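You operate a simulated robot arm through the tools that you are given. There is no shell and no other tool. Be economical: measure what you need, move in short steps, check, and stop when the job is done.

Carry out the task below with a simulated robot arm. There is one attempt and no reset: what you move stays moved.

## Task
Slide the board back and empty the black pan into the drum.
Fine: pan back on the board, funnel lid shut, board over the drum again.

Only the result counts: the job must be done as asked and must still hold three seconds after the hand-in. Knocking over, shifting, dropping, spilling or breaking anything else fails it. Lids that push on must go on centred and level and be pressed home; caps that screw on are set level and turned clockwise until they are tight.

## Robot
A 6-joint arm with a two-finger parallel gripper, fixed in place. Base frame: the origin is at the foot of the arm, x ahead of it, y to its left, z up. Units: cm, degrees, N and s.
With the tool pointing down near the work surface it reaches from about 36 to 82 cm from the base axis. Its first joint turns from -166.0 to 166.0 degrees. Payload 3.91 kg.
Tool frame: the origin (TCP) lies between the finger pads and is the grasp point; the fingertips stand 3 cm ahead of it; z points along the fingers, y is the line along which they close. Largest opening 11 cm; finger width 2, thickness 1; the body of the gripper, 4.8 by 11.2 cm, starts 5.5 cm behind the TCP.
Orientation is told as [roll, pitch, yaw] about the base's x, y, z axes, in that order, counted from this pose: with the fingers straight down and closing along the base's y, the tool's x points along the base's -x, its y along +y and its z along -z.

## Interface
- The arm moves only by the tool apply_moves. Its argument "moves" is a list of rows, each an object of numbers (a shift or turn left out is 0, a gripper value left out holds the last): "tx", "ty", "tz": the shift along the tool's x, y, z in units of 20 mm (1.0 is 20 mm); "ax", "ay", "az": the turn, a rotation vector about the tool's x, y, z in units of 5 degrees (1.0 is 5 degrees). In form: [{"tx": .., "ty": .., "tz": .., "ax": .., "ay": .., "az": ..}, ...]. A call has 1 to 8 rows; each row shifts and turns the commanded pose from where the row before left it, along the tool's axes as they then stand. "claw" is the finger opening in cm, from 0 to 11, set as the call begins (left out, the last holds). A call with a number of a shift or a turn outside -1 to 1 is refused whole. A row lasts 0.2 s, in which the tool goes at most 5 cm and 8.6 degrees; a call with a longer step from one row to the next is refused whole, and so is a gripper value outside its range. Where a pose cannot be reached the arm comes as near as it can. A force on the tool above 90 N (or 10 N above the force at the start of the call, whichever is more), or a blocked arm, ends the call early, and 0.2 s more pass. Each finger travels about 4.5 cm/s and halts on what it meets, pressing with about 30 N; the grip force reading is that of the motor and also rises with nothing between the fingers. The clock runs only during rows and for 0.2 s after the last one: add rows that do not move to give the fingers time. It gives the time, the measured TCP pose, the force on the tool (base axes), the opening and the grip force at its end, in the units of the frame above (readings bear some noise).
- Cameras (640 x 400 px; columns grow to the right, rows downward): "scene" is fixed at [4.98, 50.44, 145.43]; the picture's right is [-0.49, -0.87, 0.00], its down [-0.74, 0.42, -0.52] and it looks along [0.45, -0.26, -0.86] (base axes); focal length 214 px, centre (320, 200). "wrist" rides on the gripper at [-3.6, 0, -5.7] in the tool frame; the picture's right is [0.00, -1.00, 0.00], its down [0.97, 0.00, -0.24] and it looks along [0.24, 0.00, 0.97] (tool axes); focal length 218 px, centre (320, 200). There is no depth. A picture from a camera that has moved, and an enlarged one, comes with that camera's place and axes in the base frame and with its lens. The place of the scene camera against the robot may be out by one fixed shift of up to 1.8 cm in any direction.
- snapshot(camera): a new picture of that camera. The clock stands still meanwhile.
- raise_lower(by): slides the trunk up (or, below 0, down) by that many cm; the arm rides with it, the base frame stays. It gives what a move gives, with no picture.
- inspect(camera, box): a new picture of the part [left, top, right, bottom] of that camera's present view, enlarged. The clock stands still meanwhile.
- sign_off(): hands the job in; it is judged then, once.

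Go step by step. Nothing tells you positions but the pictures and the camera data: compare them with the known pose of the tool, close in by small moves and look again before you grip or let go. The budget is 120 turns and 68 pictures, counting those below and the enlarged ones. Unless the task says otherwise, let go and move clear before handing in, and close with one line.

The tools are called after "Request:" by a JSON object that holds its "name" and its "arguments". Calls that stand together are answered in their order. apply_moves: Moves the arm, as the interface text tells. Its arguments: {"type":"object","properties":{"moves":{"type":"array","items":{"type":"object","properties":{"tx":{"type":"number"},"ty":{"type":"number"},"tz":{"type":"number"},"ax":{"type":"number"},"ay":{"type":"number"},"az":{"type":"number"}}}},"claw":{"type":"number"}},"required":["moves"]} The other tools are called the same way: raise_lower (by) slides the trunk up or down; snapshot (camera) takes a picture; inspect (camera, box) takes an enlarged picture of a part of a camera's view; sign_off () hands the job in.

At the start:

```text
t: 0.0
tcp_pos: [30.95, 39.52, 120.87]
tool_rot: [0.0, 0.1, 0.0]
wrist_force: [-0.5, 0.2, 0.2]
gripper_width: 10.99
finger_force: 0.0
trunk travel left (down, up): [-50.0, 11.0]
```

scene: 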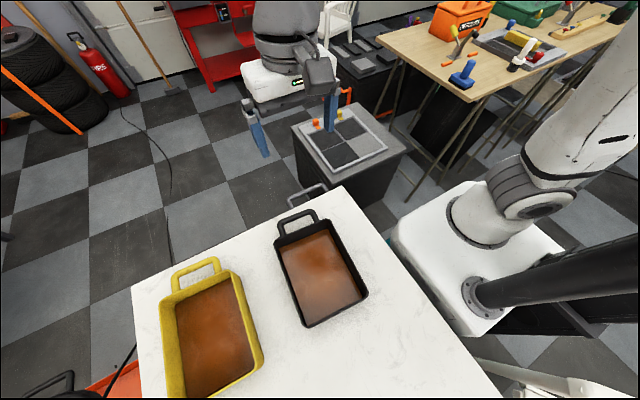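
wrist: 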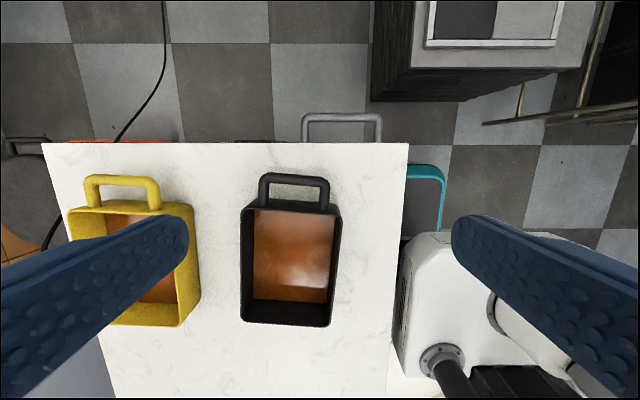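

I see a white board carrying a yellow and a black pan, with a grey handle and other objects partly hidden beneath the board. I'll enlarge the views to see what is underneath.

Request:
{"name": "inspect", "arguments": {"camera": "scene", "box": [120, 170, 500, 400]}}

Request:
{"name": "inspect", "arguments": {"camera": "wrist", "box": [0, 100, 480, 400]}}

```text
1.68 times, centred on (310, 285) of scene
camera zoom: at [4.98, 50.44, 145.43], right [-0.49, -0.87, 0.0], down [-0.74, 0.42, -0.52], along [0.45, -0.26, -0.86], focal length 361 px, centre (337, 57)
```

zoom: 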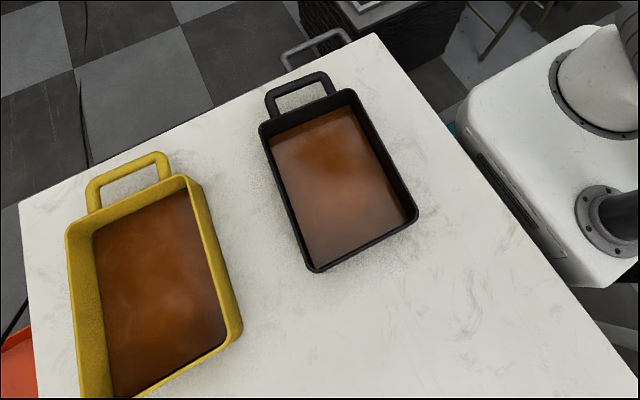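

```text
1.33 times, centred on (240, 250) of wrist
camera zoom: at [34.46, 39.48, 126.55], right [0.0, -1.0, 0.0], down [-0.97, 0.0, 0.24], along [-0.24, 0.0, -0.97], focal length 291 px, centre (427, 133)
```

zoom: 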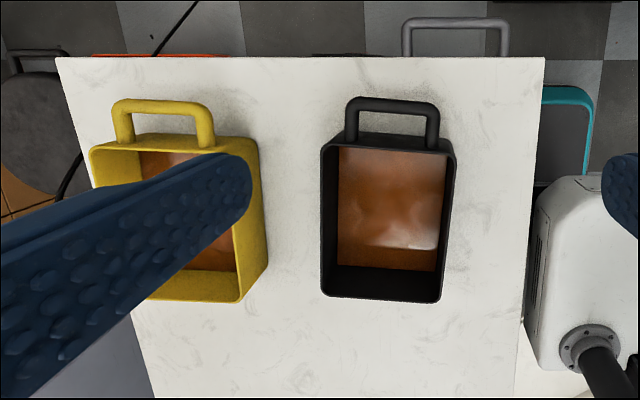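

The board top comes out near z≈90, with its front edge at x≈35 and y from 25 to 84. The grey U-handle sits near the board's plane at about (39, 36, 89). I'll move forward and tilt to look back at what's under the board.

Request:
{"name": "apply_moves", "arguments": {"moves": [{"tx": -1, "ay": 0}, {"tx": -1}, {"tx": -1}, {"tx": -1}, {"tx": -1}, {"tx": -1}, {"tx": -1}, {"tx": -1}]}}

Request:
{"name": "apply_moves", "arguments": {"moves": [{"tx": -1, "ay": 1}, {"tx": -1, "ay": 1}, {"tx": -1, "ay": 1}, {"tx": -1, "tz": -0.2, "ay": 1}, {"tx": -1, "tz": -0.3, "ay": 1}, {"tx": -0.9, "tz": -0.4, "ay": 1}, {"tx": -0.9, "tz": -0.5, "ay": 1}, {"tx": -0.8, "tz": -0.5, "ay": 1}]}}

Request:
{"name": "snapshot", "arguments": {"camera": "wrist"}}

```text
t: 1.8
tcp_pos: [46.91, 39.52, 120.73]
tool_rot: [-0.1, 0.0, 0.0]
wrist_force: [0.0, -0.4, -0.4]
gripper_width: 11.03
finger_force: 0.0
trunk travel left (down, up): [-50.0, 11.0]
```

```text
t: 3.6
tcp_pos: [53.4, 35.09, 112.61]
tool_rot: [0.3, 39.8, 0.0]
wrist_force: [0.6, 0.0, 0.0]
gripper_width: 11.01
finger_force: 0.0
out of reach, approached as far as the arm can: row 5, 6, 7, 8
trunk travel left (down, up): [-50.0, 11.0]
```

```text
63 pictures are left
camera wrist: at [59.87, 35.01, 114.83], right [0.0, -1.0, 0.0], down [-0.59, 0.0, 0.81], along [-0.81, 0.0, -0.59], focal length 218 px, centre (320, 200)
```

wrist: 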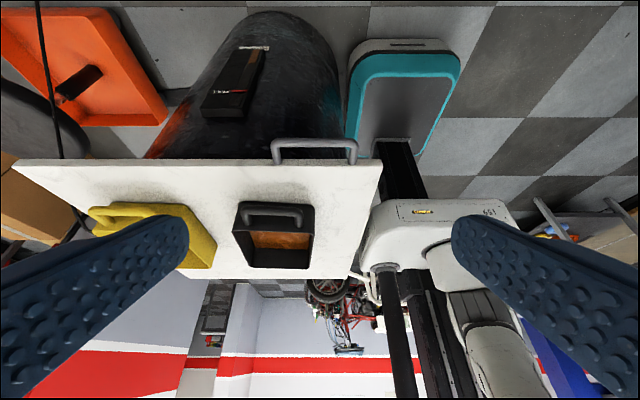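

The view is upside-down: a black drum stands under the board, and the grey handle is at the board edge. I'll enlarge that area.

Request:
{"name": "inspect", "arguments": {"camera": "wrist", "box": [130, 0, 400, 170]}}

Request:
{"name": "inspect", "arguments": {"camera": "wrist", "box": [200, 120, 400, 290]}}

```text
2.35 times, centred on (265, 85) of wrist
camera zoom: at [59.87, 35.01, 114.83], right [0.0, -1.0, 0.0], down [-0.59, 0.0, 0.81], along [-0.81, 0.0, -0.59], focal length 514 px, centre (449, 471)
```

zoom: 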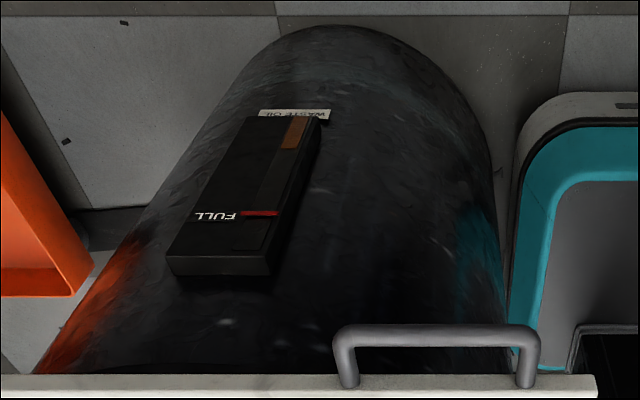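

```text
2.35 times, centred on (300, 205) of wrist
camera zoom: at [59.87, 35.01, 114.83], right [0.0, -1.0, 0.0], down [-0.59, 0.0, 0.81], along [-0.81, 0.0, -0.59], focal length 514 px, centre (367, 188)
```

zoom: 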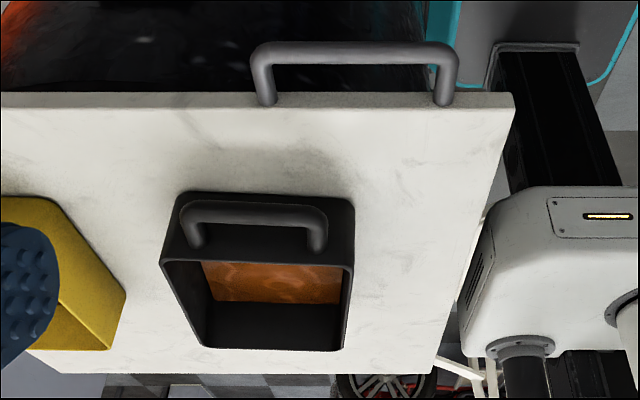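

The drum is a "Waste oil" drum with a level gauge, directly under the roughly 59 cm square board. I'll drop lower in front to see the gap, any rails and the funnel under the board.

Request:
{"name": "apply_moves", "arguments": {"moves": [{"tx": -0.64, "tz": 0.77}, {"tx": -0.64, "tz": 0.77}, {"tx": -0.64, "tz": 0.77}, {"tx": -0.64, "tz": 0.77}, {"tx": -0.64, "tz": 0.77, "ay": 1}, {"tx": -0.7, "tz": 0.7, "ay": 1}, {"tx": -0.77, "tz": 0.64, "ay": 1}, {"tx": -0.8, "tz": 0.58, "ay": 1}]}}

Request:
{"name": "apply_moves", "arguments": {"moves": [{"tx": -0.87, "tz": 0.5, "ay": 1}, {"tx": -0.9, "tz": 0.42, "ay": 1}, {"tx": -0.94, "tz": 0.34, "ay": 1}, {"tx": -0.96, "tz": 0.26}]}}

Request:
{"name": "snapshot", "arguments": {"camera": "wrist"}}

```text
t: 5.4
tcp_pos: [51.64, 34.55, 96.11]
tool_rot: [0.1, 59.9, 0.0]
wrist_force: [0.4, 0.1, -0.6]
gripper_width: 11.01
finger_force: 0.0
out of reach, approached as far as the arm can: row 8
trunk travel left (down, up): [-50.0, 11.0]
```

```text
t: 6.4
tcp_pos: [46.23, 32.77, 86.54]
tool_rot: [0.1, 75.0, 0.0]
wrist_force: [0.7, -0.3, -0.5]
gripper_width: 11.0
finger_force: 0.0
out of reach, approached as far as the arm can: row 1, 2, 3
trunk travel left (down, up): [-50.0, 11.0]
```

```text
60 pictures are left
camera wrist: at [52.54, 32.62, 84.6], right [0.0, -1.0, 0.0], down [-0.02, 0.0, 1.0], along [-1.0, 0.0, -0.02], focal length 218 px, centre (320, 200)
```

wrist: 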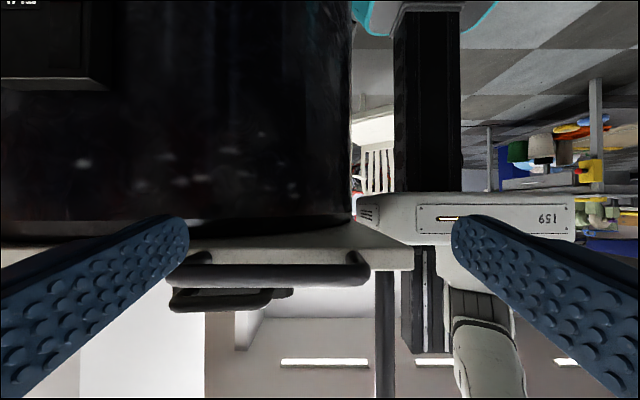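

The board (z 88.5–90) rests right on the drum's rim, and the handle bar is centred near x≈38.5, z≈89.2, y 29.5–41.5. I'll back up, straighten the tool to point down and turn it so the fingers close along x to take the handle.

Request:
{"name": "apply_moves", "arguments": {"moves": [{"tx": 0.97, "tz": -0.26}, {"tx": 0.97, "tz": -0.26, "ay": -1}, {"tx": 0.94, "tz": -0.34, "ay": -1}, {"tx": 0.9, "tz": -0.42, "ay": -1}, {"tx": 0.87, "tz": -0.5, "ay": -1}, {"tx": 0.82, "tz": -0.57, "ay": -1}, {"tx": 0.77, "tz": -0.64, "ay": -1}, {"tx": 0.7, "tz": -0.7, "ay": -1}]}}

Request:
{"name": "apply_moves", "arguments": {"moves": [{"tx": 0.64, "tz": -0.77, "ay": -1}, {"ay": -1}, {"ay": -1}, {"ay": -1}, {"ay": -1}, {"ay": -1}, {"ay": -1}, {"ay": -1}]}}

Request:
{"name": "snapshot", "arguments": {"camera": "wrist"}}

```text
t: 8.2
tcp_pos: [46.11, 32.79, 102.69]
tool_rot: [-0.1, 39.8, 0.0]
wrist_force: [0.0, 0.6, 0.8]
gripper_width: 11.01
finger_force: 0.1
trunk travel left (down, up): [-50.0, 11.0]
```

```text
t: 10.0
tcp_pos: [46.16, 32.69, 104.73]
tool_rot: [0.0, -0.1, 0.1]
wrist_force: [-0.4, -0.7, 0.4]
gripper_width: 11.01
finger_force: 0.0
trunk travel left (down, up): [-50.0, 11.0]
```

```text
59 pictures are left
camera wrist: at [49.68, 32.64, 110.41], right [0.0, -1.0, 0.0], down [-0.97, 0.0, 0.24], along [-0.24, 0.0, -0.97], focal length 218 px, centre (320, 200)
```

wrist: 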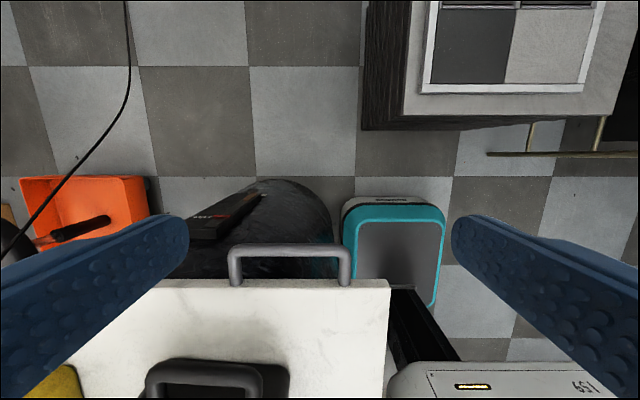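

The handle bar centre works out at (39.1, 35.8, 89.2), with about 2.5 cm between it and the board. I'll move over it and turn 90° with the fingers nearly closed.

Request:
{"name": "apply_moves", "arguments": {"moves": [{"tx": 0.9, "ty": 0.42, "az": 1}, {"tx": 0.9, "ty": 0.34, "az": 1}, {"tx": 0.95, "ty": 0.25, "az": 1}, {"tx": 0.98, "ty": 0.15, "az": 1}, {"az": 1}, {"az": 1}, {"az": 1}, {"az": 1}], "claw": 3.2}}

Request:
{"name": "apply_moves", "arguments": {"moves": [{"az": 1}, {"az": 1}, {"az": 1}, {"az": 1}, {"az": 1}, {"az": 1}, {"az": 1}, {"az": 1}]}}

Request:
{"name": "apply_moves", "arguments": {"moves": [{"az": 1}, {"az": 1}, {}]}}

Request:
{"name": "snapshot", "arguments": {"camera": "wrist"}}

```text
t: 11.8
tcp_pos: [38.93, 36.03, 104.6]
tool_rot: [0.0, 0.0, -40.2]
wrist_force: [0.5, -0.5, 0.0]
gripper_width: 3.2
finger_force: 0.1
trunk travel left (down, up): [-50.0, 11.0]
```

```text
t: 13.6
tcp_pos: [38.97, 36.09, 104.6]
tool_rot: [-0.1, 0.0, -80.1]
wrist_force: [-0.4, 0.3, 0.5]
gripper_width: 3.2
finger_force: 0.1
trunk travel left (down, up): [-50.0, 11.0]
```

```text
t: 14.4
tcp_pos: [38.97, 36.08, 104.67]
tool_rot: [0.0, 0.1, -90.2]
wrist_force: [0.3, 0.8, 0.6]
gripper_width: 3.18
finger_force: 0.1
trunk travel left (down, up): [-50.0, 11.0]
```

```text
58 pictures are left
camera wrist: at [38.93, 32.36, 110.33], right [-1.0, 0.0, 0.0], down [0.0, 0.97, 0.24], along [0.0, 0.24, -0.97], focal length 218 px, centre (320, 200)
```

wrist: 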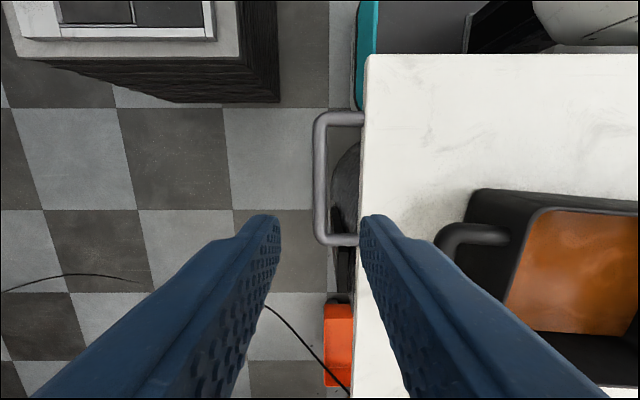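

Fingers straddle the handle bar with clearance both sides. I'll descend to the bar, then close.

Request:
{"name": "apply_moves", "arguments": {"moves": [{"tz": 1}, {"tz": 1}, {"tz": 1}, {"tz": 1}, {"tz": 1}, {"tz": 1}, {"tz": 0.8}, {"tz": 0.8}]}}

Request:
{"name": "apply_moves", "arguments": {"moves": [{}, {}, {}, {}], "claw": 0.5}}

Request:
{"name": "snapshot", "arguments": {"camera": "wrist"}}

```text
t: 16.2
tcp_pos: [39.05, 35.93, 89.52]
tool_rot: [0.0, 0.1, -90.1]
wrist_force: [0.3, -0.1, -0.2]
gripper_width: 3.2
finger_force: 0.0
trunk travel left (down, up): [-50.0, 11.0]
```

```text
t: 17.2
tcp_pos: [38.98, 35.94, 89.54]
tool_rot: [0.1, -0.1, -90.0]
wrist_force: [-1.5, 0.3, -3.7]
gripper_width: 1.39
finger_force: 45.0
trunk travel left (down, up): [-50.0, 11.0]
```

```text
57 pictures are left
camera wrist: at [38.95, 32.29, 95.19], right [-1.0, 0.0, 0.0], down [0.0, 0.97, 0.24], along [0.0, 0.24, -0.97], focal length 218 px, centre (320, 200)
```

wrist: 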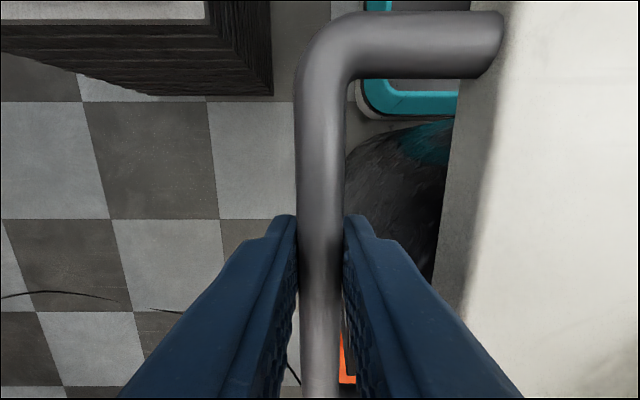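

The handle is gripped. I'll try a gentle push toward -x and look.

Request:
{"name": "apply_moves", "arguments": {"moves": [{"ty": -0.1}, {"ty": -0.2}, {"ty": -0.3}, {"ty": -0.3}, {"ty": -0.3}, {"ty": -0.3}, {"ty": -0.2}, {"ty": -0.1}]}}

Request:
{"name": "snapshot", "arguments": {"camera": "scene"}}

```text
t: 19.0
tcp_pos: [35.52, 35.94, 89.5]
tool_rot: [0.0, 0.0, -90.1]
wrist_force: [3.6, -6.8, 3.3]
gripper_width: 1.37
finger_force: 44.8
trunk travel left (down, up): [-50.0, 11.0]
```

```text
56 pictures are left
```

scene: 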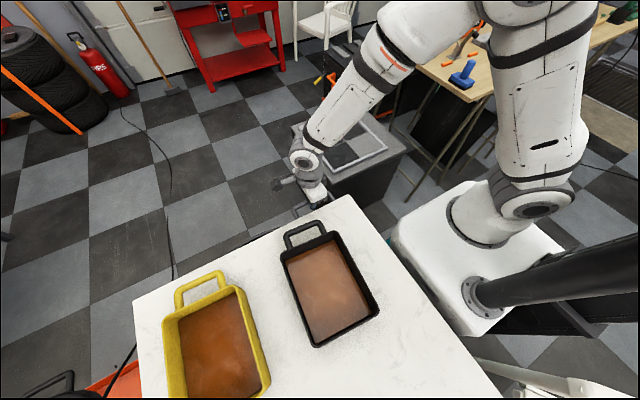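

The board slides easily toward -x with the pans riding along. I'll keep going and look for the funnel.

Request:
{"name": "apply_moves", "arguments": {"moves": [{"ty": -0.2}, {"ty": -0.4}, {"ty": -0.5}, {"ty": -0.5}, {"ty": -0.5}, {"ty": -0.5}, {"ty": -0.4}, {"ty": -0.2}]}}

Request:
{"name": "snapshot", "arguments": {"camera": "wrist"}}

Request:
{"name": "snapshot", "arguments": {"camera": "scene"}}

```text
t: 20.8
tcp_pos: [29.25, 35.89, 89.59]
tool_rot: [0.0, 0.1, -90.0]
wrist_force: [26.4, -7.9, 5.3]
gripper_width: 1.41
finger_force: 45.2
trunk travel left (down, up): [-50.0, 11.0]
```

```text
55 pictures are left
camera wrist: at [29.26, 32.28, 95.18], right [-1.0, 0.0, 0.0], down [0.0, 0.97, 0.24], along [0.0, 0.24, -0.97], focal length 218 px, centre (320, 200)
```

wrist: 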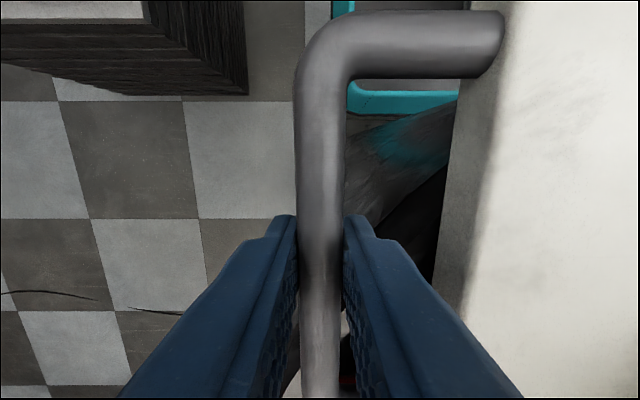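

```text
54 pictures are left
```

scene: 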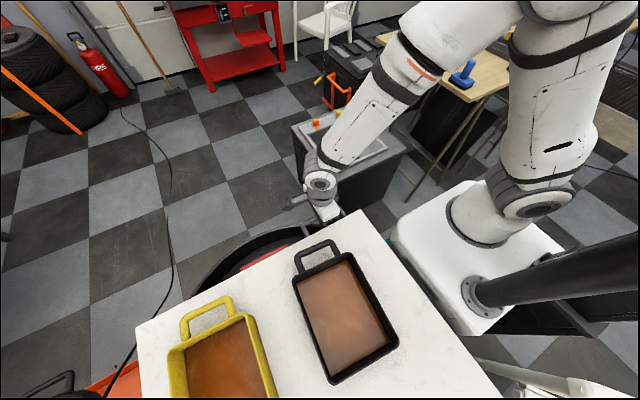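

The drum's rim and a red lid are appearing. I'll slide further back.

Request:
{"name": "apply_moves", "arguments": {"moves": [{"ty": -0.2}, {"ty": -0.4}, {"ty": -0.5}, {"ty": -0.5}, {"ty": -0.5}, {"ty": -0.5}, {"ty": -0.4}, {"ty": -0.2}]}}

Request:
{"name": "snapshot", "arguments": {"camera": "scene"}}

```text
t: 21.4
tcp_pos: [29.2, 35.98, 89.39]
tool_rot: [0.5, 0.6, -90.1]
wrist_force: [47.1, -17.6, -8.0]
gripper_width: 1.38
finger_force: 45.1
trunk travel left (down, up): [-50.0, 11.0]
stopped in row 2: the force on the tool passed its limit (the readings are from after the stop); the commanded pose is now the measured one
```

```text
53 pictures are left
```

scene: 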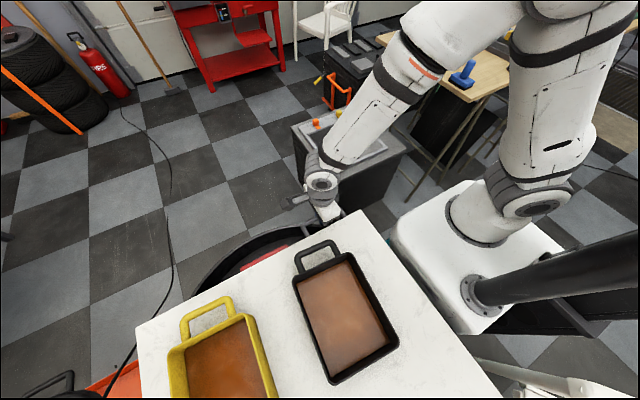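

The stop is most likely my fingertips (z≈86.5) meeting the drum rim. I'll regrip the bar higher so the tips clear the rim.

Request:
{"name": "apply_moves", "arguments": {"moves": [{"ty": 0.1}, {}, {}], "claw": 2.6}}

Request:
{"name": "apply_moves", "arguments": {"moves": [{"tz": -0.6}, {"tz": -0.6}, {}]}}

Request:
{"name": "apply_moves", "arguments": {"moves": [{}, {}, {}], "claw": 0.5}}

Request:
{"name": "apply_moves", "arguments": {"moves": [{"ty": -0.2}, {"ty": -0.3}, {"ty": -0.4}, {"ty": -0.4}, {"ty": -0.4}, {"ty": -0.3}, {"ty": -0.2}]}}

Request:
{"name": "snapshot", "arguments": {"camera": "scene"}}

```text
t: 22.2
tcp_pos: [29.39, 35.92, 89.46]
tool_rot: [0.2, 0.4, -90.2]
wrist_force: [48.7, -24.9, -18.1]
gripper_width: 1.4
finger_force: 0.1
trunk travel left (down, up): [-50.0, 11.0]
```

```text
t: 23.0
tcp_pos: [28.75, 36.2, 92.1]
tool_rot: [0.6, 0.6, -90.1]
wrist_force: [-0.2, 0.1, 0.2]
gripper_width: 2.59
finger_force: 0.0
trunk travel left (down, up): [-50.0, 11.0]
```

```text
t: 23.8
tcp_pos: [28.74, 36.2, 92.17]
tool_rot: [0.6, 0.6, -90.1]
wrist_force: [4.1, 1.3, 11.7]
gripper_width: 1.36
finger_force: 45.2
trunk travel left (down, up): [-50.0, 11.0]
```

```text
t: 25.4
tcp_pos: [24.21, 36.23, 92.06]
tool_rot: [0.6, 0.5, -90.0]
wrist_force: [2.8, 9.8, 37.0]
gripper_width: 1.37
finger_force: 44.8
trunk travel left (down, up): [-50.0, 11.0]
```

```text
52 pictures are left
```

scene: 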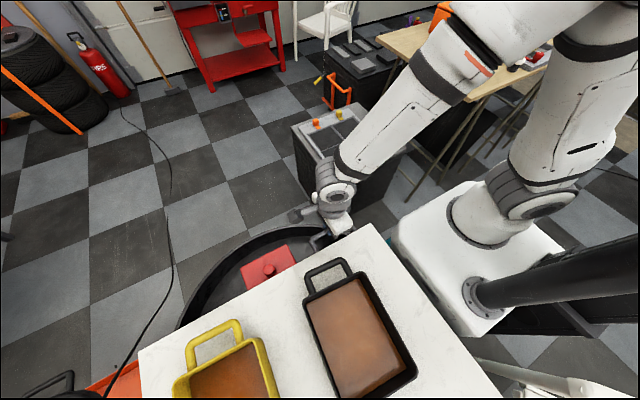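

The board moves freely again and a red lid with a knob shows in the recessed drum top, around (23, 55). I'll continue back.

Request:
{"name": "apply_moves", "arguments": {"moves": [{"tz": 0.08}, {"ty": -0.3}, {"ty": -0.4}, {"ty": -0.4}, {"ty": -0.4}, {"ty": -0.4}, {"ty": -0.3}, {"ty": -0.2}]}}

Request:
{"name": "snapshot", "arguments": {"camera": "scene"}}

```text
t: 27.2
tcp_pos: [19.52, 35.94, 91.81]
tool_rot: [0.4, 0.3, -90.1]
wrist_force: [4.0, -17.7, -25.0]
gripper_width: 1.38
finger_force: 44.8
trunk travel left (down, up): [-50.0, 11.0]
```

```text
51 pictures are left
```

scene: 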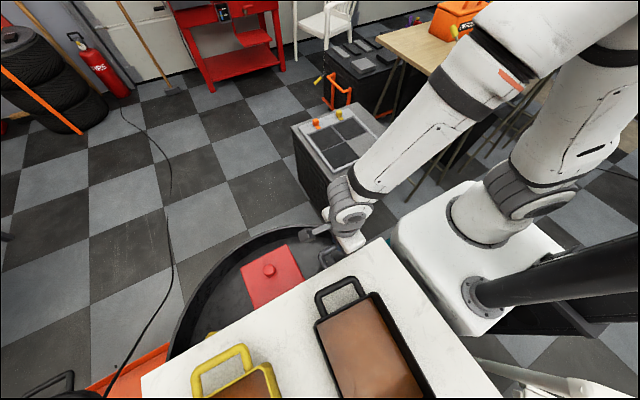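

I'll slide about 5 cm more to clear the lid completely.

Request:
{"name": "apply_moves", "arguments": {"moves": [{"ty": -0.2}, {"ty": -0.4}, {"ty": -0.4}, {"ty": -0.4}, {"ty": -0.4}, {"ty": -0.4}, {"ty": -0.2}]}}

Request:
{"name": "snapshot", "arguments": {"camera": "scene"}}

```text
t: 28.8
tcp_pos: [14.73, 35.96, 91.76]
tool_rot: [0.5, 0.5, -90.1]
wrist_force: [3.1, -16.0, -7.9]
gripper_width: 1.37
finger_force: 44.6
trunk travel left (down, up): [-50.0, 11.0]
```

```text
50 pictures are left
```

scene: 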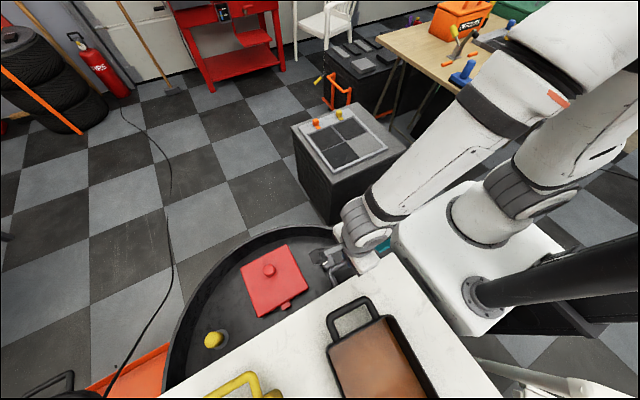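

Request:
{"name": "inspect", "arguments": {"camera": "scene", "box": [160, 215, 400, 400]}}

```text
2.16 times, centred on (280, 308) of scene
camera zoom: at [4.98, 50.44, 145.43], right [-0.49, -0.87, 0.0], down [-0.74, 0.42, -0.52], along [0.45, -0.26, -0.86], focal length 464 px, centre (406, -32)
```

zoom: 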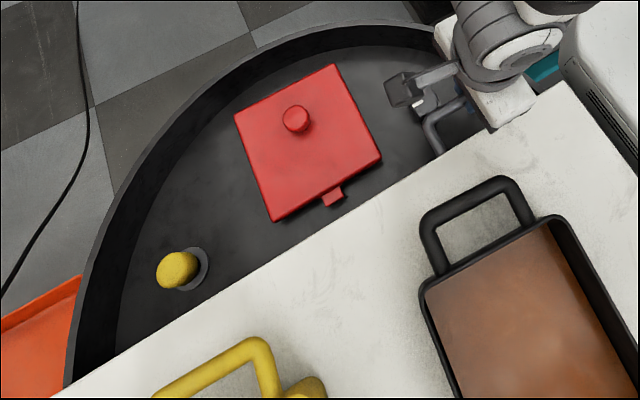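

The red lid is now fully visible: about 13 cm square, centred near (21, 55), knob at about (23, 55), hinge tab at its back edge x≈14. I'll release the handle, rise, and move over the knob turning back to yaw 0.

Request:
{"name": "apply_moves", "arguments": {"moves": [{}, {}, {}, {"tz": -0.5}, {"tz": -1}, {"tz": -1}, {"tz": -1}, {"tz": -1}], "claw": 2.8}}

Request:
{"name": "apply_moves", "arguments": {"moves": [{"tz": -1, "az": -1}, {"tz": -1, "az": -1}, {"tz": -1, "az": -1}, {"az": -1}, {"az": -1}, {"az": -1}, {"az": -1}, {"az": -1}], "claw": 6}}

Request:
{"name": "apply_moves", "arguments": {"moves": [{"az": -1}, {"az": -1}, {"az": -1}, {"az": -1}, {"az": -1}, {"az": -1}, {"az": -1}, {"az": -1}]}}

Request:
{"name": "apply_moves", "arguments": {"moves": [{"az": -1}, {"az": -1}, {"tx": -1, "ty": 0.5}, {"tx": -1, "ty": 1}, {"tx": -1, "ty": 1}, {"tx": -1, "ty": 1}, {"ty": 1}, {"ty": 1}]}}

Request:
{"name": "snapshot", "arguments": {"camera": "wrist"}}

```text
t: 30.6
tcp_pos: [14.7, 36.07, 100.81]
tool_rot: [0.6, 0.4, -90.2]
wrist_force: [-0.1, -0.5, -0.4]
gripper_width: 2.82
finger_force: 0.0
trunk travel left (down, up): [-50.0, 11.0]
```

```text
t: 32.4
tcp_pos: [14.52, 35.88, 106.64]
tool_rot: [0.7, 0.0, -50.0]
wrist_force: [0.1, 0.5, 0.7]
gripper_width: 6.01
finger_force: 0.0
trunk travel left (down, up): [-50.0, 11.0]
```

```text
t: 34.2
tcp_pos: [14.56, 35.96, 106.81]
tool_rot: [0.5, -0.4, -9.9]
wrist_force: [-0.6, 0.0, 0.1]
gripper_width: 6.0
finger_force: 0.1
trunk travel left (down, up): [-50.0, 11.0]
```

```text
t: 36.0
tcp_pos: [22.52, 47.1, 106.79]
tool_rot: [0.3, -0.5, -0.1]
wrist_force: [0.1, 0.9, -0.2]
gripper_width: 6.0
finger_force: 0.0
trunk travel left (down, up): [-50.0, 11.0]
```

```text
48 pictures are left
camera wrist: at [26.08, 46.95, 112.65], right [0.0, -1.0, -0.01], down [-0.97, 0.0, 0.23], along [-0.23, 0.01, -0.97], focal length 218 px, centre (320, 200)
```

wrist: 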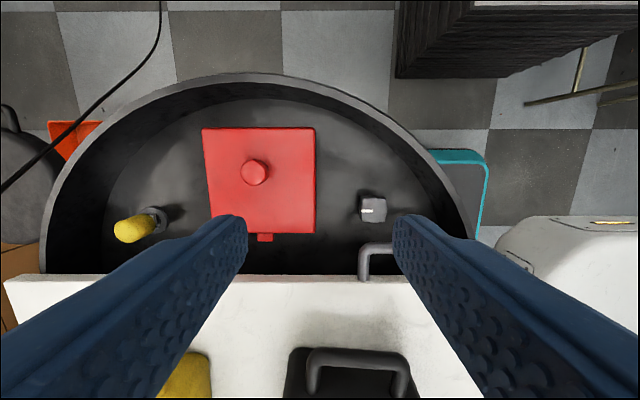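

Triangulation puts the knob top at (23.4, 55.0, 87.5) and the lid top at z≈84.6, with the hinge at x≈14. I'll move above the knob and descend partway.

Request:
{"name": "apply_moves", "arguments": {"moves": [{"tx": -0.22, "ty": 1, "tz": 1}, {"tx": -0.22, "ty": 1, "tz": 1}, {"ty": 1, "tz": 1}, {"ty": 0.97, "tz": 1}, {"tz": 0.5}]}}

Request:
{"name": "snapshot", "arguments": {"camera": "wrist"}}

```text
t: 37.2
tcp_pos: [23.64, 54.93, 97.88]
tool_rot: [0.5, -0.5, -0.1]
wrist_force: [-0.1, -0.6, 0.3]
gripper_width: 5.99
finger_force: 0.0
trunk travel left (down, up): [-50.0, 11.0]
```

```text
47 pictures are left
camera wrist: at [27.09, 54.9, 103.68], right [0.0, -1.0, -0.01], down [-0.97, 0.0, 0.23], along [-0.23, 0.01, -0.97], focal length 218 px, centre (320, 200)
```

wrist: 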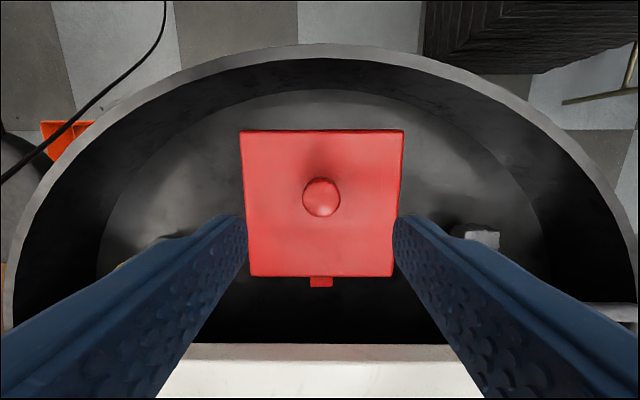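

Centred on the knob. Descending to z≈88 and gripping it.

Request:
{"name": "apply_moves", "arguments": {"moves": [{"tx": 0.1, "tz": 1}, {"tz": 1}, {"tz": 1}, {"tz": 1}, {"tz": 0.8}, {}]}}

Request:
{"name": "apply_moves", "arguments": {"moves": [{}, {}, {}, {}, {}], "claw": 1}}

```text
t: 38.6
tcp_pos: [23.49, 55.07, 88.31]
tool_rot: [0.3, -0.5, -0.1]
wrist_force: [-0.3, 0.1, 0.6]
gripper_width: 6.01
finger_force: 0.0
trunk travel left (down, up): [-50.0, 11.0]
```

```text
t: 39.8
tcp_pos: [23.55, 55.03, 88.43]
tool_rot: [0.4, -0.5, -0.1]
wrist_force: [-0.8, -7.3, -0.9]
gripper_width: 2.9
finger_force: 45.3
trunk travel left (down, up): [-50.0, 11.0]
```

The knob is held (2.9 cm). I'll lift along an arc about the hinge, first to about 40°.

Request:
{"name": "apply_moves", "arguments": {"moves": [{"tx": 0.12, "tz": -0.4}, {"tx": 0.13, "tz": -0.4}, {"tx": 0.19, "tz": -0.37}, {"tx": 0.19, "tz": -0.37}, {"tx": 0.25, "tz": -0.33}, {"tx": 0.25, "tz": -0.33}, {"tx": 0.3, "tz": -0.29}, {"tx": 0.3, "tz": -0.28}]}}

Request:
{"name": "snapshot", "arguments": {"camera": "scene"}}

```text
t: 41.6
tcp_pos: [20.02, 54.99, 93.89]
tool_rot: [0.4, -0.5, -0.1]
wrist_force: [10.0, -12.5, -4.5]
gripper_width: 2.91
finger_force: 45.3
trunk travel left (down, up): [-50.0, 11.0]
```

```text
46 pictures are left
```

scene: 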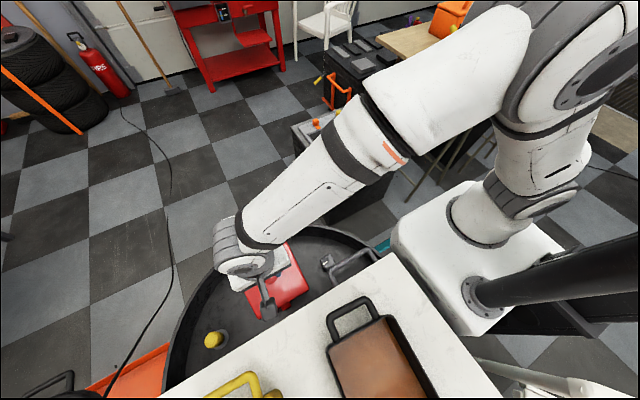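

The lid is coming up. Continuing the arc to about 80°.

Request:
{"name": "apply_moves", "arguments": {"moves": [{"tx": 0.35, "tz": -0.23}, {"tx": 0.35, "tz": -0.23}, {"tx": 0.39, "tz": -0.16}, {"tx": 0.39, "tz": -0.16}, {"tx": 0.41, "tz": -0.1}, {"tx": 0.41, "tz": -0.09}, {"tx": 0.42, "tz": -0.02}, {"tx": 0.42, "tz": -0.02}]}}

Request:
{"name": "snapshot", "arguments": {"camera": "wrist"}}

Request:
{"name": "snapshot", "arguments": {"camera": "scene"}}

```text
t: 43.4
tcp_pos: [13.77, 54.85, 95.95]
tool_rot: [0.7, -0.5, -0.2]
wrist_force: [11.1, -0.1, 10.1]
gripper_width: 2.89
finger_force: 44.9
trunk travel left (down, up): [-50.0, 11.0]
```

```text
45 pictures are left
camera wrist: at [17.24, 54.86, 101.67], right [0.0, -1.0, -0.01], down [-0.97, 0.0, 0.23], along [-0.23, 0.01, -0.97], focal length 218 px, centre (320, 200)
```

wrist: 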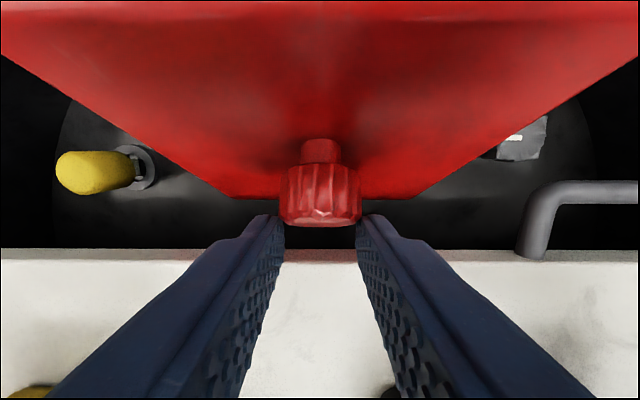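

```text
44 pictures are left
```

scene: 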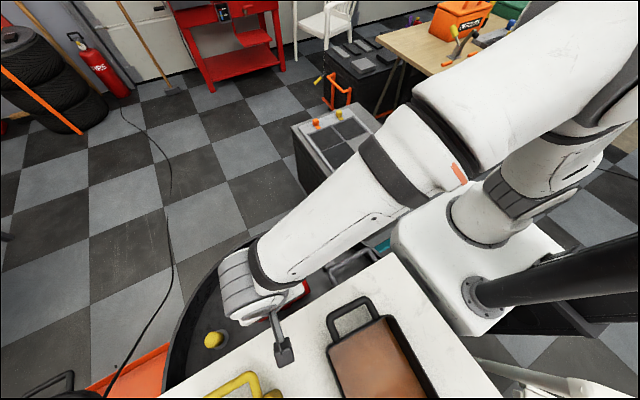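

The lid is near vertical. I'll carry it past vertical, pitching the tool slightly with it.

Request:
{"name": "apply_moves", "arguments": {"moves": [{"tx": 0.45, "tz": 0.05, "ay": -0.7}, {"tx": 0.45, "tz": 0.05, "ay": -0.7}, {"tx": 0.45, "tz": 0.08, "ay": -0.8}, {"tx": 0.45, "tz": 0.05, "ay": -0.8}]}}

Request:
{"name": "snapshot", "arguments": {"camera": "wrist"}}

```text
t: 44.4
tcp_pos: [9.98, 54.9, 95.2]
tool_rot: [0.7, -15.5, -0.2]
wrist_force: [-6.0, 2.2, 29.5]
gripper_width: 2.88
finger_force: 45.0
trunk travel left (down, up): [-50.0, 11.0]
```

```text
43 pictures are left
camera wrist: at [11.86, 54.85, 101.7], right [0.0, -1.0, -0.01], down [-1.0, 0.0, -0.03], along [0.03, 0.01, -1.0], focal length 218 px, centre (320, 200)
```

wrist: 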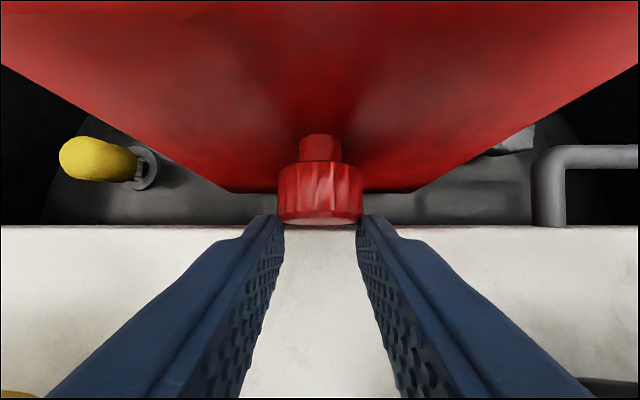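

The lid still looks about 10° short of vertical. I'll keep moving toward -x at constant height, easing up slightly.

Request:
{"name": "apply_moves", "arguments": {"moves": [{"tx": 0.4, "tz": -0.25}, {"tx": 0.4, "tz": -0.15, "ay": -0.8}, {"tx": 0.4, "tz": -0.12, "ay": -0.8}, {"tx": 0.4, "tz": -0.12, "ay": -0.8}, {"tx": 0.4, "tz": -0.12}]}}

Request:
{"name": "snapshot", "arguments": {"camera": "wrist"}}

```text
t: 45.6
tcp_pos: [5.89, 55.07, 95.13]
tool_rot: [0.5, -27.6, -0.3]
wrist_force: [0.4, 0.7, 0.3]
gripper_width: 0.98
finger_force: 0.0
trunk travel left (down, up): [-50.0, 11.0]
```

```text
42 pictures are left
camera wrist: at [6.34, 54.9, 101.83], right [0.0, -1.0, -0.01], down [-0.97, 0.0, -0.24], along [0.24, 0.01, -0.97], focal length 218 px, centre (320, 200)
```

wrist: 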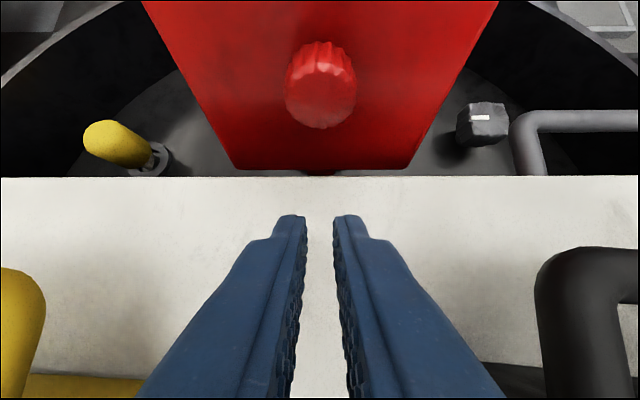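

The fingers slipped off the knob, but the lid appears to stay up. I'll wait a moment and check whether it holds.

Request:
{"name": "apply_moves", "arguments": {"moves": [{}, {}, {}]}}

Request:
{"name": "snapshot", "arguments": {"camera": "wrist"}}

Request:
{"name": "inspect", "arguments": {"camera": "scene", "box": [160, 215, 400, 400]}}

```text
t: 46.4
tcp_pos: [5.84, 55.13, 95.13]
tool_rot: [0.5, -27.5, -0.3]
wrist_force: [0.8, -0.5, 0.7]
gripper_width: 1.01
finger_force: 0.0
trunk travel left (down, up): [-50.0, 11.0]
```

```text
41 pictures are left
camera wrist: at [6.36, 54.91, 101.84], right [0.0, -1.0, -0.01], down [-0.97, 0.0, -0.24], along [0.24, 0.01, -0.97], focal length 218 px, centre (320, 200)
```

wrist: 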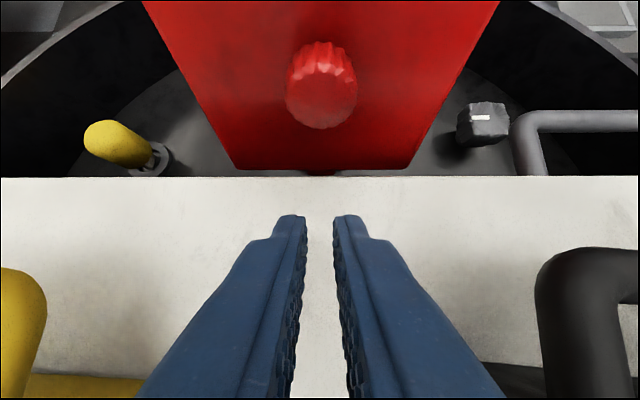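

```text
2.16 times, centred on (280, 308) of scene
camera zoom: at [4.98, 50.44, 145.43], right [-0.49, -0.87, 0.0], down [-0.74, 0.42, -0.52], along [0.45, -0.26, -0.86], focal length 464 px, centre (406, -32)
```

zoom: 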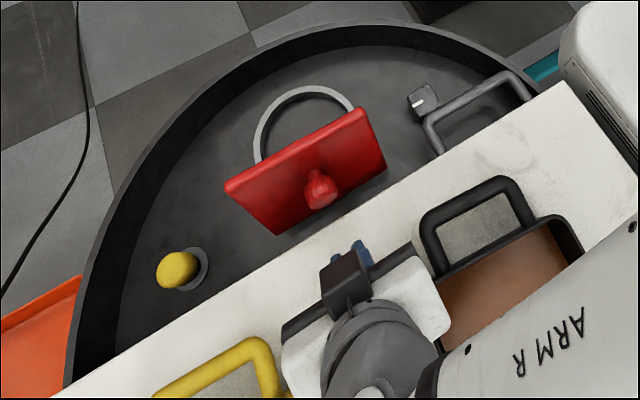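

The lid holds itself at roughly 70°, and a round funnel opening is visible. I'll go over to its inner side and push it fully open.

Request:
{"name": "apply_moves", "arguments": {"moves": [{"tx": -0.46, "tz": -0.89}, {"tx": -0.46, "tz": -0.89}, {"tx": -0.46, "tz": -0.89}, {"tx": -0.46, "tz": -0.89, "ay": 1}, {"tx": -0.4, "tz": -0.9, "ay": 1}, {"tx": -0.3, "tz": -0.95, "ay": 1}, {"ay": 1}, {"ay": 1}]}}

Request:
{"name": "apply_moves", "arguments": {"moves": [{"tx": -1, "ay": 0.5}, {"tx": -1}, {"tx": -1}, {"tx": -1}, {"tx": -1}, {"tx": -1}, {"tx": -1}, {"tx": -1}], "claw": 0}}

Request:
{"name": "apply_moves", "arguments": {"moves": [{"tx": -1, "tz": 0.5}, {"tx": -0.5, "tz": 1}, {"tz": 1}, {"tz": 1}, {"tz": 1}]}}

Request:
{"name": "snapshot", "arguments": {"camera": "wrist"}}

```text
t: 48.2
tcp_pos: [5.95, 54.88, 107.01]
tool_rot: [0.5, -2.4, -0.1]
wrist_force: [0.6, -0.4, 0.5]
gripper_width: 1.02
finger_force: 0.1
trunk travel left (down, up): [-50.0, 11.0]
```

```text
t: 50.0
tcp_pos: [22.01, 54.97, 107.0]
tool_rot: [0.3, 0.0, -0.1]
wrist_force: [0.2, -0.3, 0.6]
gripper_width: 0.0
finger_force: 29.7
trunk travel left (down, up): [-50.0, 11.0]
```

```text
t: 51.2
tcp_pos: [24.96, 55.0, 98.12]
tool_rot: [0.5, -0.2, -0.2]
wrist_force: [0.8, 0.2, -0.2]
gripper_width: 0.0
finger_force: 30.3
trunk travel left (down, up): [-50.0, 11.0]
```

```text
39 pictures are left
camera wrist: at [28.46, 54.86, 103.78], right [0.0, -1.0, -0.01], down [-0.97, 0.0, 0.24], along [-0.24, 0.01, -0.97], focal length 218 px, centre (320, 200)
```

wrist: 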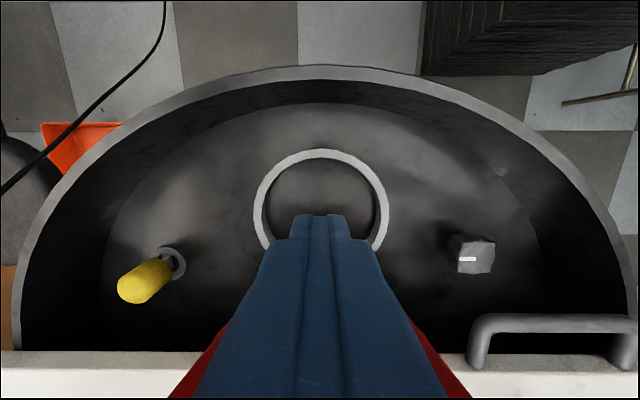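

The funnel opening is centred near (22, 55), inner radius about 5. I'll push the lid over from its inside.

Request:
{"name": "apply_moves", "arguments": {"moves": [{"tz": 0.6}, {"tx": 0.8}, {"tx": 0.8}, {"tx": 0.8}, {"tx": 0.6}, {"tx": 0.6}, {"tx": 0.6}, {"tx": 0.6}]}}

Request:
{"name": "apply_moves", "arguments": {"moves": [{"tx": 0.5}, {"tx": 0.5}, {"tx": 0.3}]}}

Request:
{"name": "snapshot", "arguments": {"camera": "scene"}}

```text
t: 53.0
tcp_pos: [15.21, 55.06, 96.87]
tool_rot: [0.5, 0.0, -0.1]
wrist_force: [0.4, 0.7, 0.2]
gripper_width: 0.0
finger_force: 30.0
trunk travel left (down, up): [-50.0, 11.0]
```

```text
t: 53.8
tcp_pos: [12.63, 55.11, 97.02]
tool_rot: [0.3, 0.0, -0.1]
wrist_force: [0.6, 0.4, -0.4]
gripper_width: 0.0
finger_force: 29.8
trunk travel left (down, up): [-50.0, 11.0]
```

```text
38 pictures are left
```

scene: 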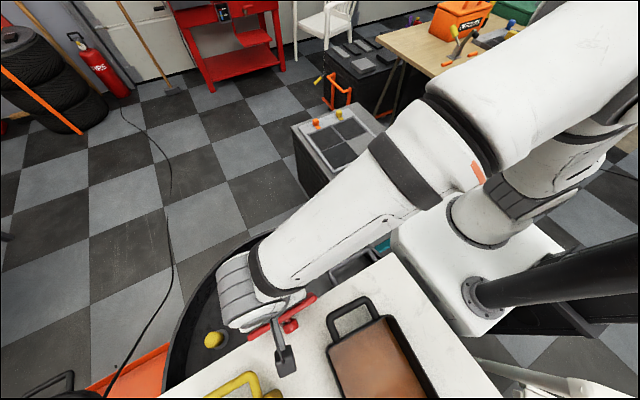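

I'll back off and check the lid's angle.

Request:
{"name": "apply_moves", "arguments": {"moves": [{"tx": -1}, {"tx": -1}, {"tx": -1}, {"tx": -1, "tz": -1}, {"tx": -1, "tz": -1}, {"tx": -1, "tz": -1}, {"tx": -1, "tz": -1}, {"tx": -0.5, "tz": -1}]}}

Request:
{"name": "inspect", "arguments": {"camera": "scene", "box": [160, 215, 400, 400]}}

Request:
{"name": "snapshot", "arguments": {"camera": "wrist"}}

```text
t: 55.6
tcp_pos: [27.78, 54.85, 106.95]
tool_rot: [0.4, 0.0, -0.1]
wrist_force: [-0.6, 0.1, -0.4]
gripper_width: 0.0
finger_force: 29.9
trunk travel left (down, up): [-50.0, 11.0]
```

```text
2.16 times, centred on (280, 308) of scene
camera zoom: at [4.98, 50.44, 145.43], right [-0.49, -0.87, 0.0], down [-0.74, 0.42, -0.52], along [0.45, -0.26, -0.86], focal length 464 px, centre (406, -32)
```

zoom: 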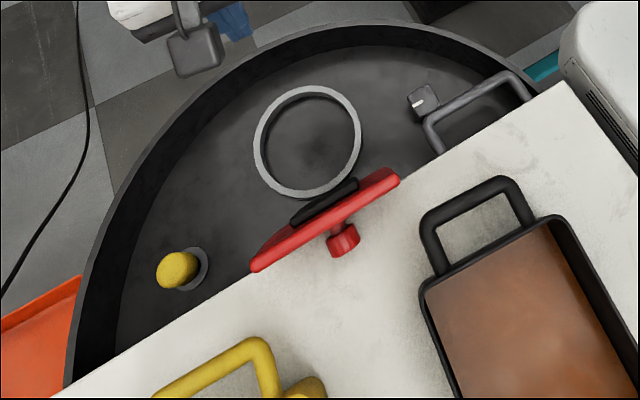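

```text
36 pictures are left
camera wrist: at [31.33, 54.76, 112.67], right [0.0, -1.0, -0.01], down [-0.97, 0.0, 0.24], along [-0.24, 0.01, -0.97], focal length 218 px, centre (320, 200)
```

wrist: 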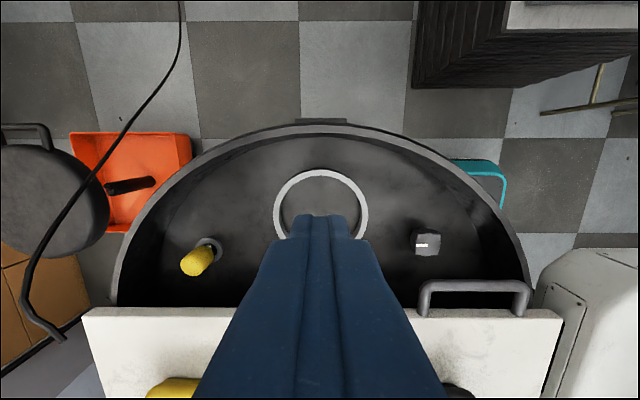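

The lid stands open past vertical and the opening is centred at about (22.2, 54.8). Next I'll move above the black pan's handle to measure it.

Request:
{"name": "apply_moves", "arguments": {"moves": [{"tx": 1, "ty": -1}, {"tx": 1, "ty": -1}, {"tx": 1, "ty": -1}, {"tx": 1, "ty": -1}, {"tx": 1, "ty": -1}, {"tx": 1, "ty": -0.9}, {"tx": 1}, {"tx": 1}], "claw": 4}}

Request:
{"name": "snapshot", "arguments": {"camera": "wrist"}}

```text
t: 57.4
tcp_pos: [11.67, 43.14, 106.76]
tool_rot: [0.4, 0.0, 0.0]
wrist_force: [-0.9, -0.6, 0.3]
gripper_width: 4.02
finger_force: 0.1
trunk travel left (down, up): [-50.0, 11.0]
```

```text
35 pictures are left
camera wrist: at [15.28, 43.05, 112.51], right [0.0, -1.0, -0.01], down [-0.97, 0.0, 0.24], along [-0.24, 0.01, -0.97], focal length 218 px, centre (320, 200)
```

wrist: 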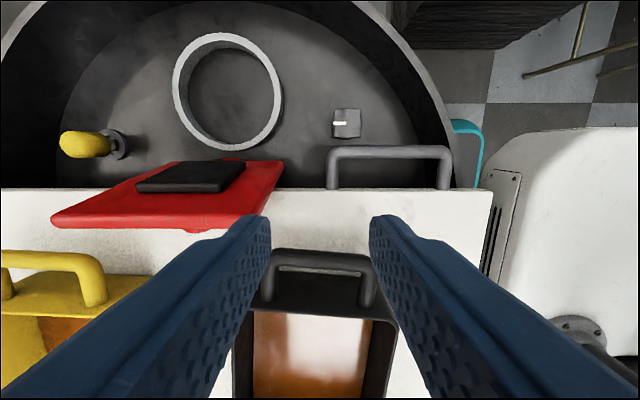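

Handle crossbar is near (5.3, 43.2). I plan to grip it with the tool tilted about 45°, so the inner finger passes through the handle loop and wedges against the pan's front wall, supporting the pan level. First I'll stage and look at the profile.

Request:
{"name": "apply_moves", "arguments": {"moves": [{"tx": -1}, {"tx": -1}, {"tx": -1, "az": 1}, {"az": 1}, {"az": 1}, {"az": 1}, {"az": 1}, {"az": 1}], "claw": 4}}

Request:
{"name": "apply_moves", "arguments": {"moves": [{"az": 1}, {"az": 1}, {"az": 1}, {"az": 1}, {"az": 1}, {"az": 1}, {"az": 1}, {"az": 1}]}}

Request:
{"name": "apply_moves", "arguments": {"moves": [{"az": 1}, {"az": 1}, {"az": 1}, {"az": 1}, {"ax": 1}, {"ax": 1}, {"ax": 1}, {"ax": 1}]}}

Request:
{"name": "apply_moves", "arguments": {"moves": [{"ax": 1}, {"ax": 1}, {"ax": 1}, {"ax": 1}, {"ax": 1}]}}

Request:
{"name": "snapshot", "arguments": {"camera": "wrist"}}

```text
t: 59.2
tcp_pos: [17.6, 43.2, 106.87]
tool_rot: [0.4, 0.2, -30.2]
wrist_force: [0.6, -0.1, -0.1]
gripper_width: 4.0
finger_force: 0.1
trunk travel left (down, up): [-50.0, 11.0]
```

```text
t: 61.0
tcp_pos: [17.73, 43.09, 106.81]
tool_rot: [0.2, 0.4, -70.2]
wrist_force: [0.7, 1.0, -0.1]
gripper_width: 4.04
finger_force: 0.0
trunk travel left (down, up): [-50.0, 11.0]
```

```text
t: 62.8
tcp_pos: [17.75, 43.19, 106.78]
tool_rot: [-20.2, 0.4, -90.1]
wrist_force: [0.4, 0.9, -0.2]
gripper_width: 3.99
finger_force: 0.1
trunk travel left (down, up): [-50.0, 11.0]
```

```text
t: 64.0
tcp_pos: [17.79, 43.18, 106.91]
tool_rot: [-45.1, 0.5, -90.1]
wrist_force: [-0.6, 0.0, 0.1]
gripper_width: 4.0
finger_force: 0.1
trunk travel left (down, up): [-50.0, 11.0]
```

```text
34 pictures are left
camera wrist: at [21.68, 39.46, 110.87], right [-0.71, -0.01, 0.71], down [0.17, 0.97, 0.18], along [-0.69, 0.25, -0.68], focal length 218 px, centre (320, 200)
```

wrist: 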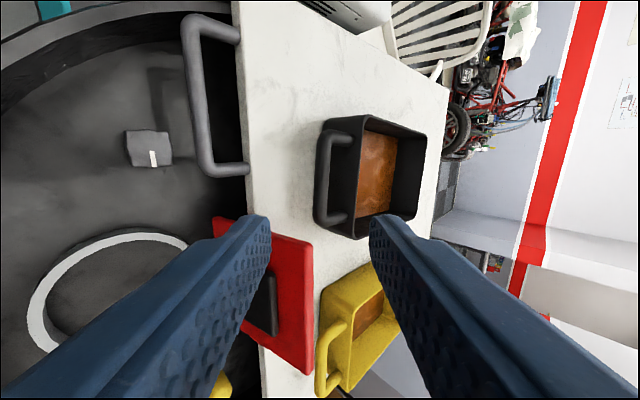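

Request:
{"name": "inspect", "arguments": {"camera": "wrist", "box": [280, 90, 460, 260]}}

```text
2.35 times, centred on (370, 175) of wrist
camera zoom: at [21.68, 39.46, 110.87], right [-0.71, -0.01, 0.71], down [0.17, 0.97, 0.18], along [-0.69, 0.25, -0.68], focal length 514 px, centre (202, 259)
```

zoom: 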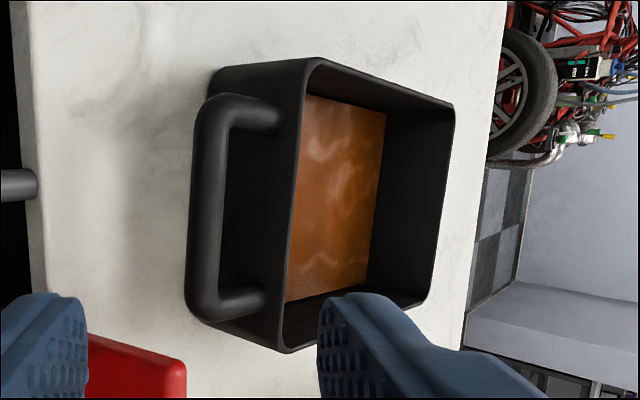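

I see the pan profile: the handle loop leaves the front wall just under the rim, bar at about (5.8, 43, 95). I'll tilt to 60° and approach to a pre-grasp point for a close look.

Request:
{"name": "apply_moves", "arguments": {"moves": [{"ax": 1, "ty": 0.5}, {"ax": 1, "ty": 0.5}, {"ax": 1, "ty": 0.5}, {"ty": 0.72}, {"tz": 1}, {"tz": 1}, {"tz": 1}, {"tz": 1}], "claw": 2.4}}

Request:
{"name": "snapshot", "arguments": {"camera": "wrist"}}

```text
t: 65.8
tcp_pos: [13.33, 43.15, 99.22]
tool_rot: [-60.0, 0.4, -90.1]
wrist_force: [-0.1, -0.4, -0.3]
gripper_width: 2.44
finger_force: 0.0
trunk travel left (down, up): [-50.0, 11.0]
```

```text
32 pictures are left
camera wrist: at [18.23, 39.51, 102.11], right [-0.5, -0.01, 0.87], down [0.21, 0.97, 0.13], along [-0.84, 0.24, -0.48], focal length 218 px, centre (320, 200)
```

wrist: 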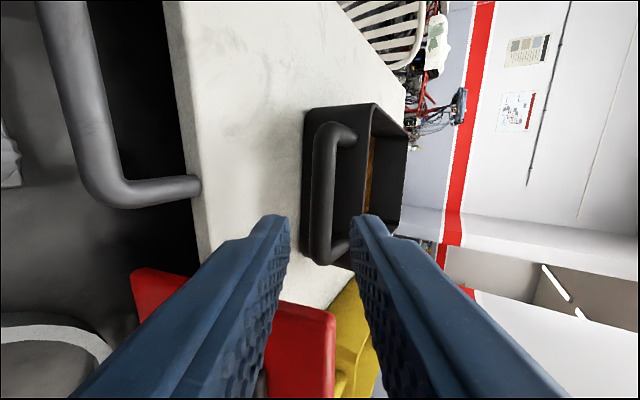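

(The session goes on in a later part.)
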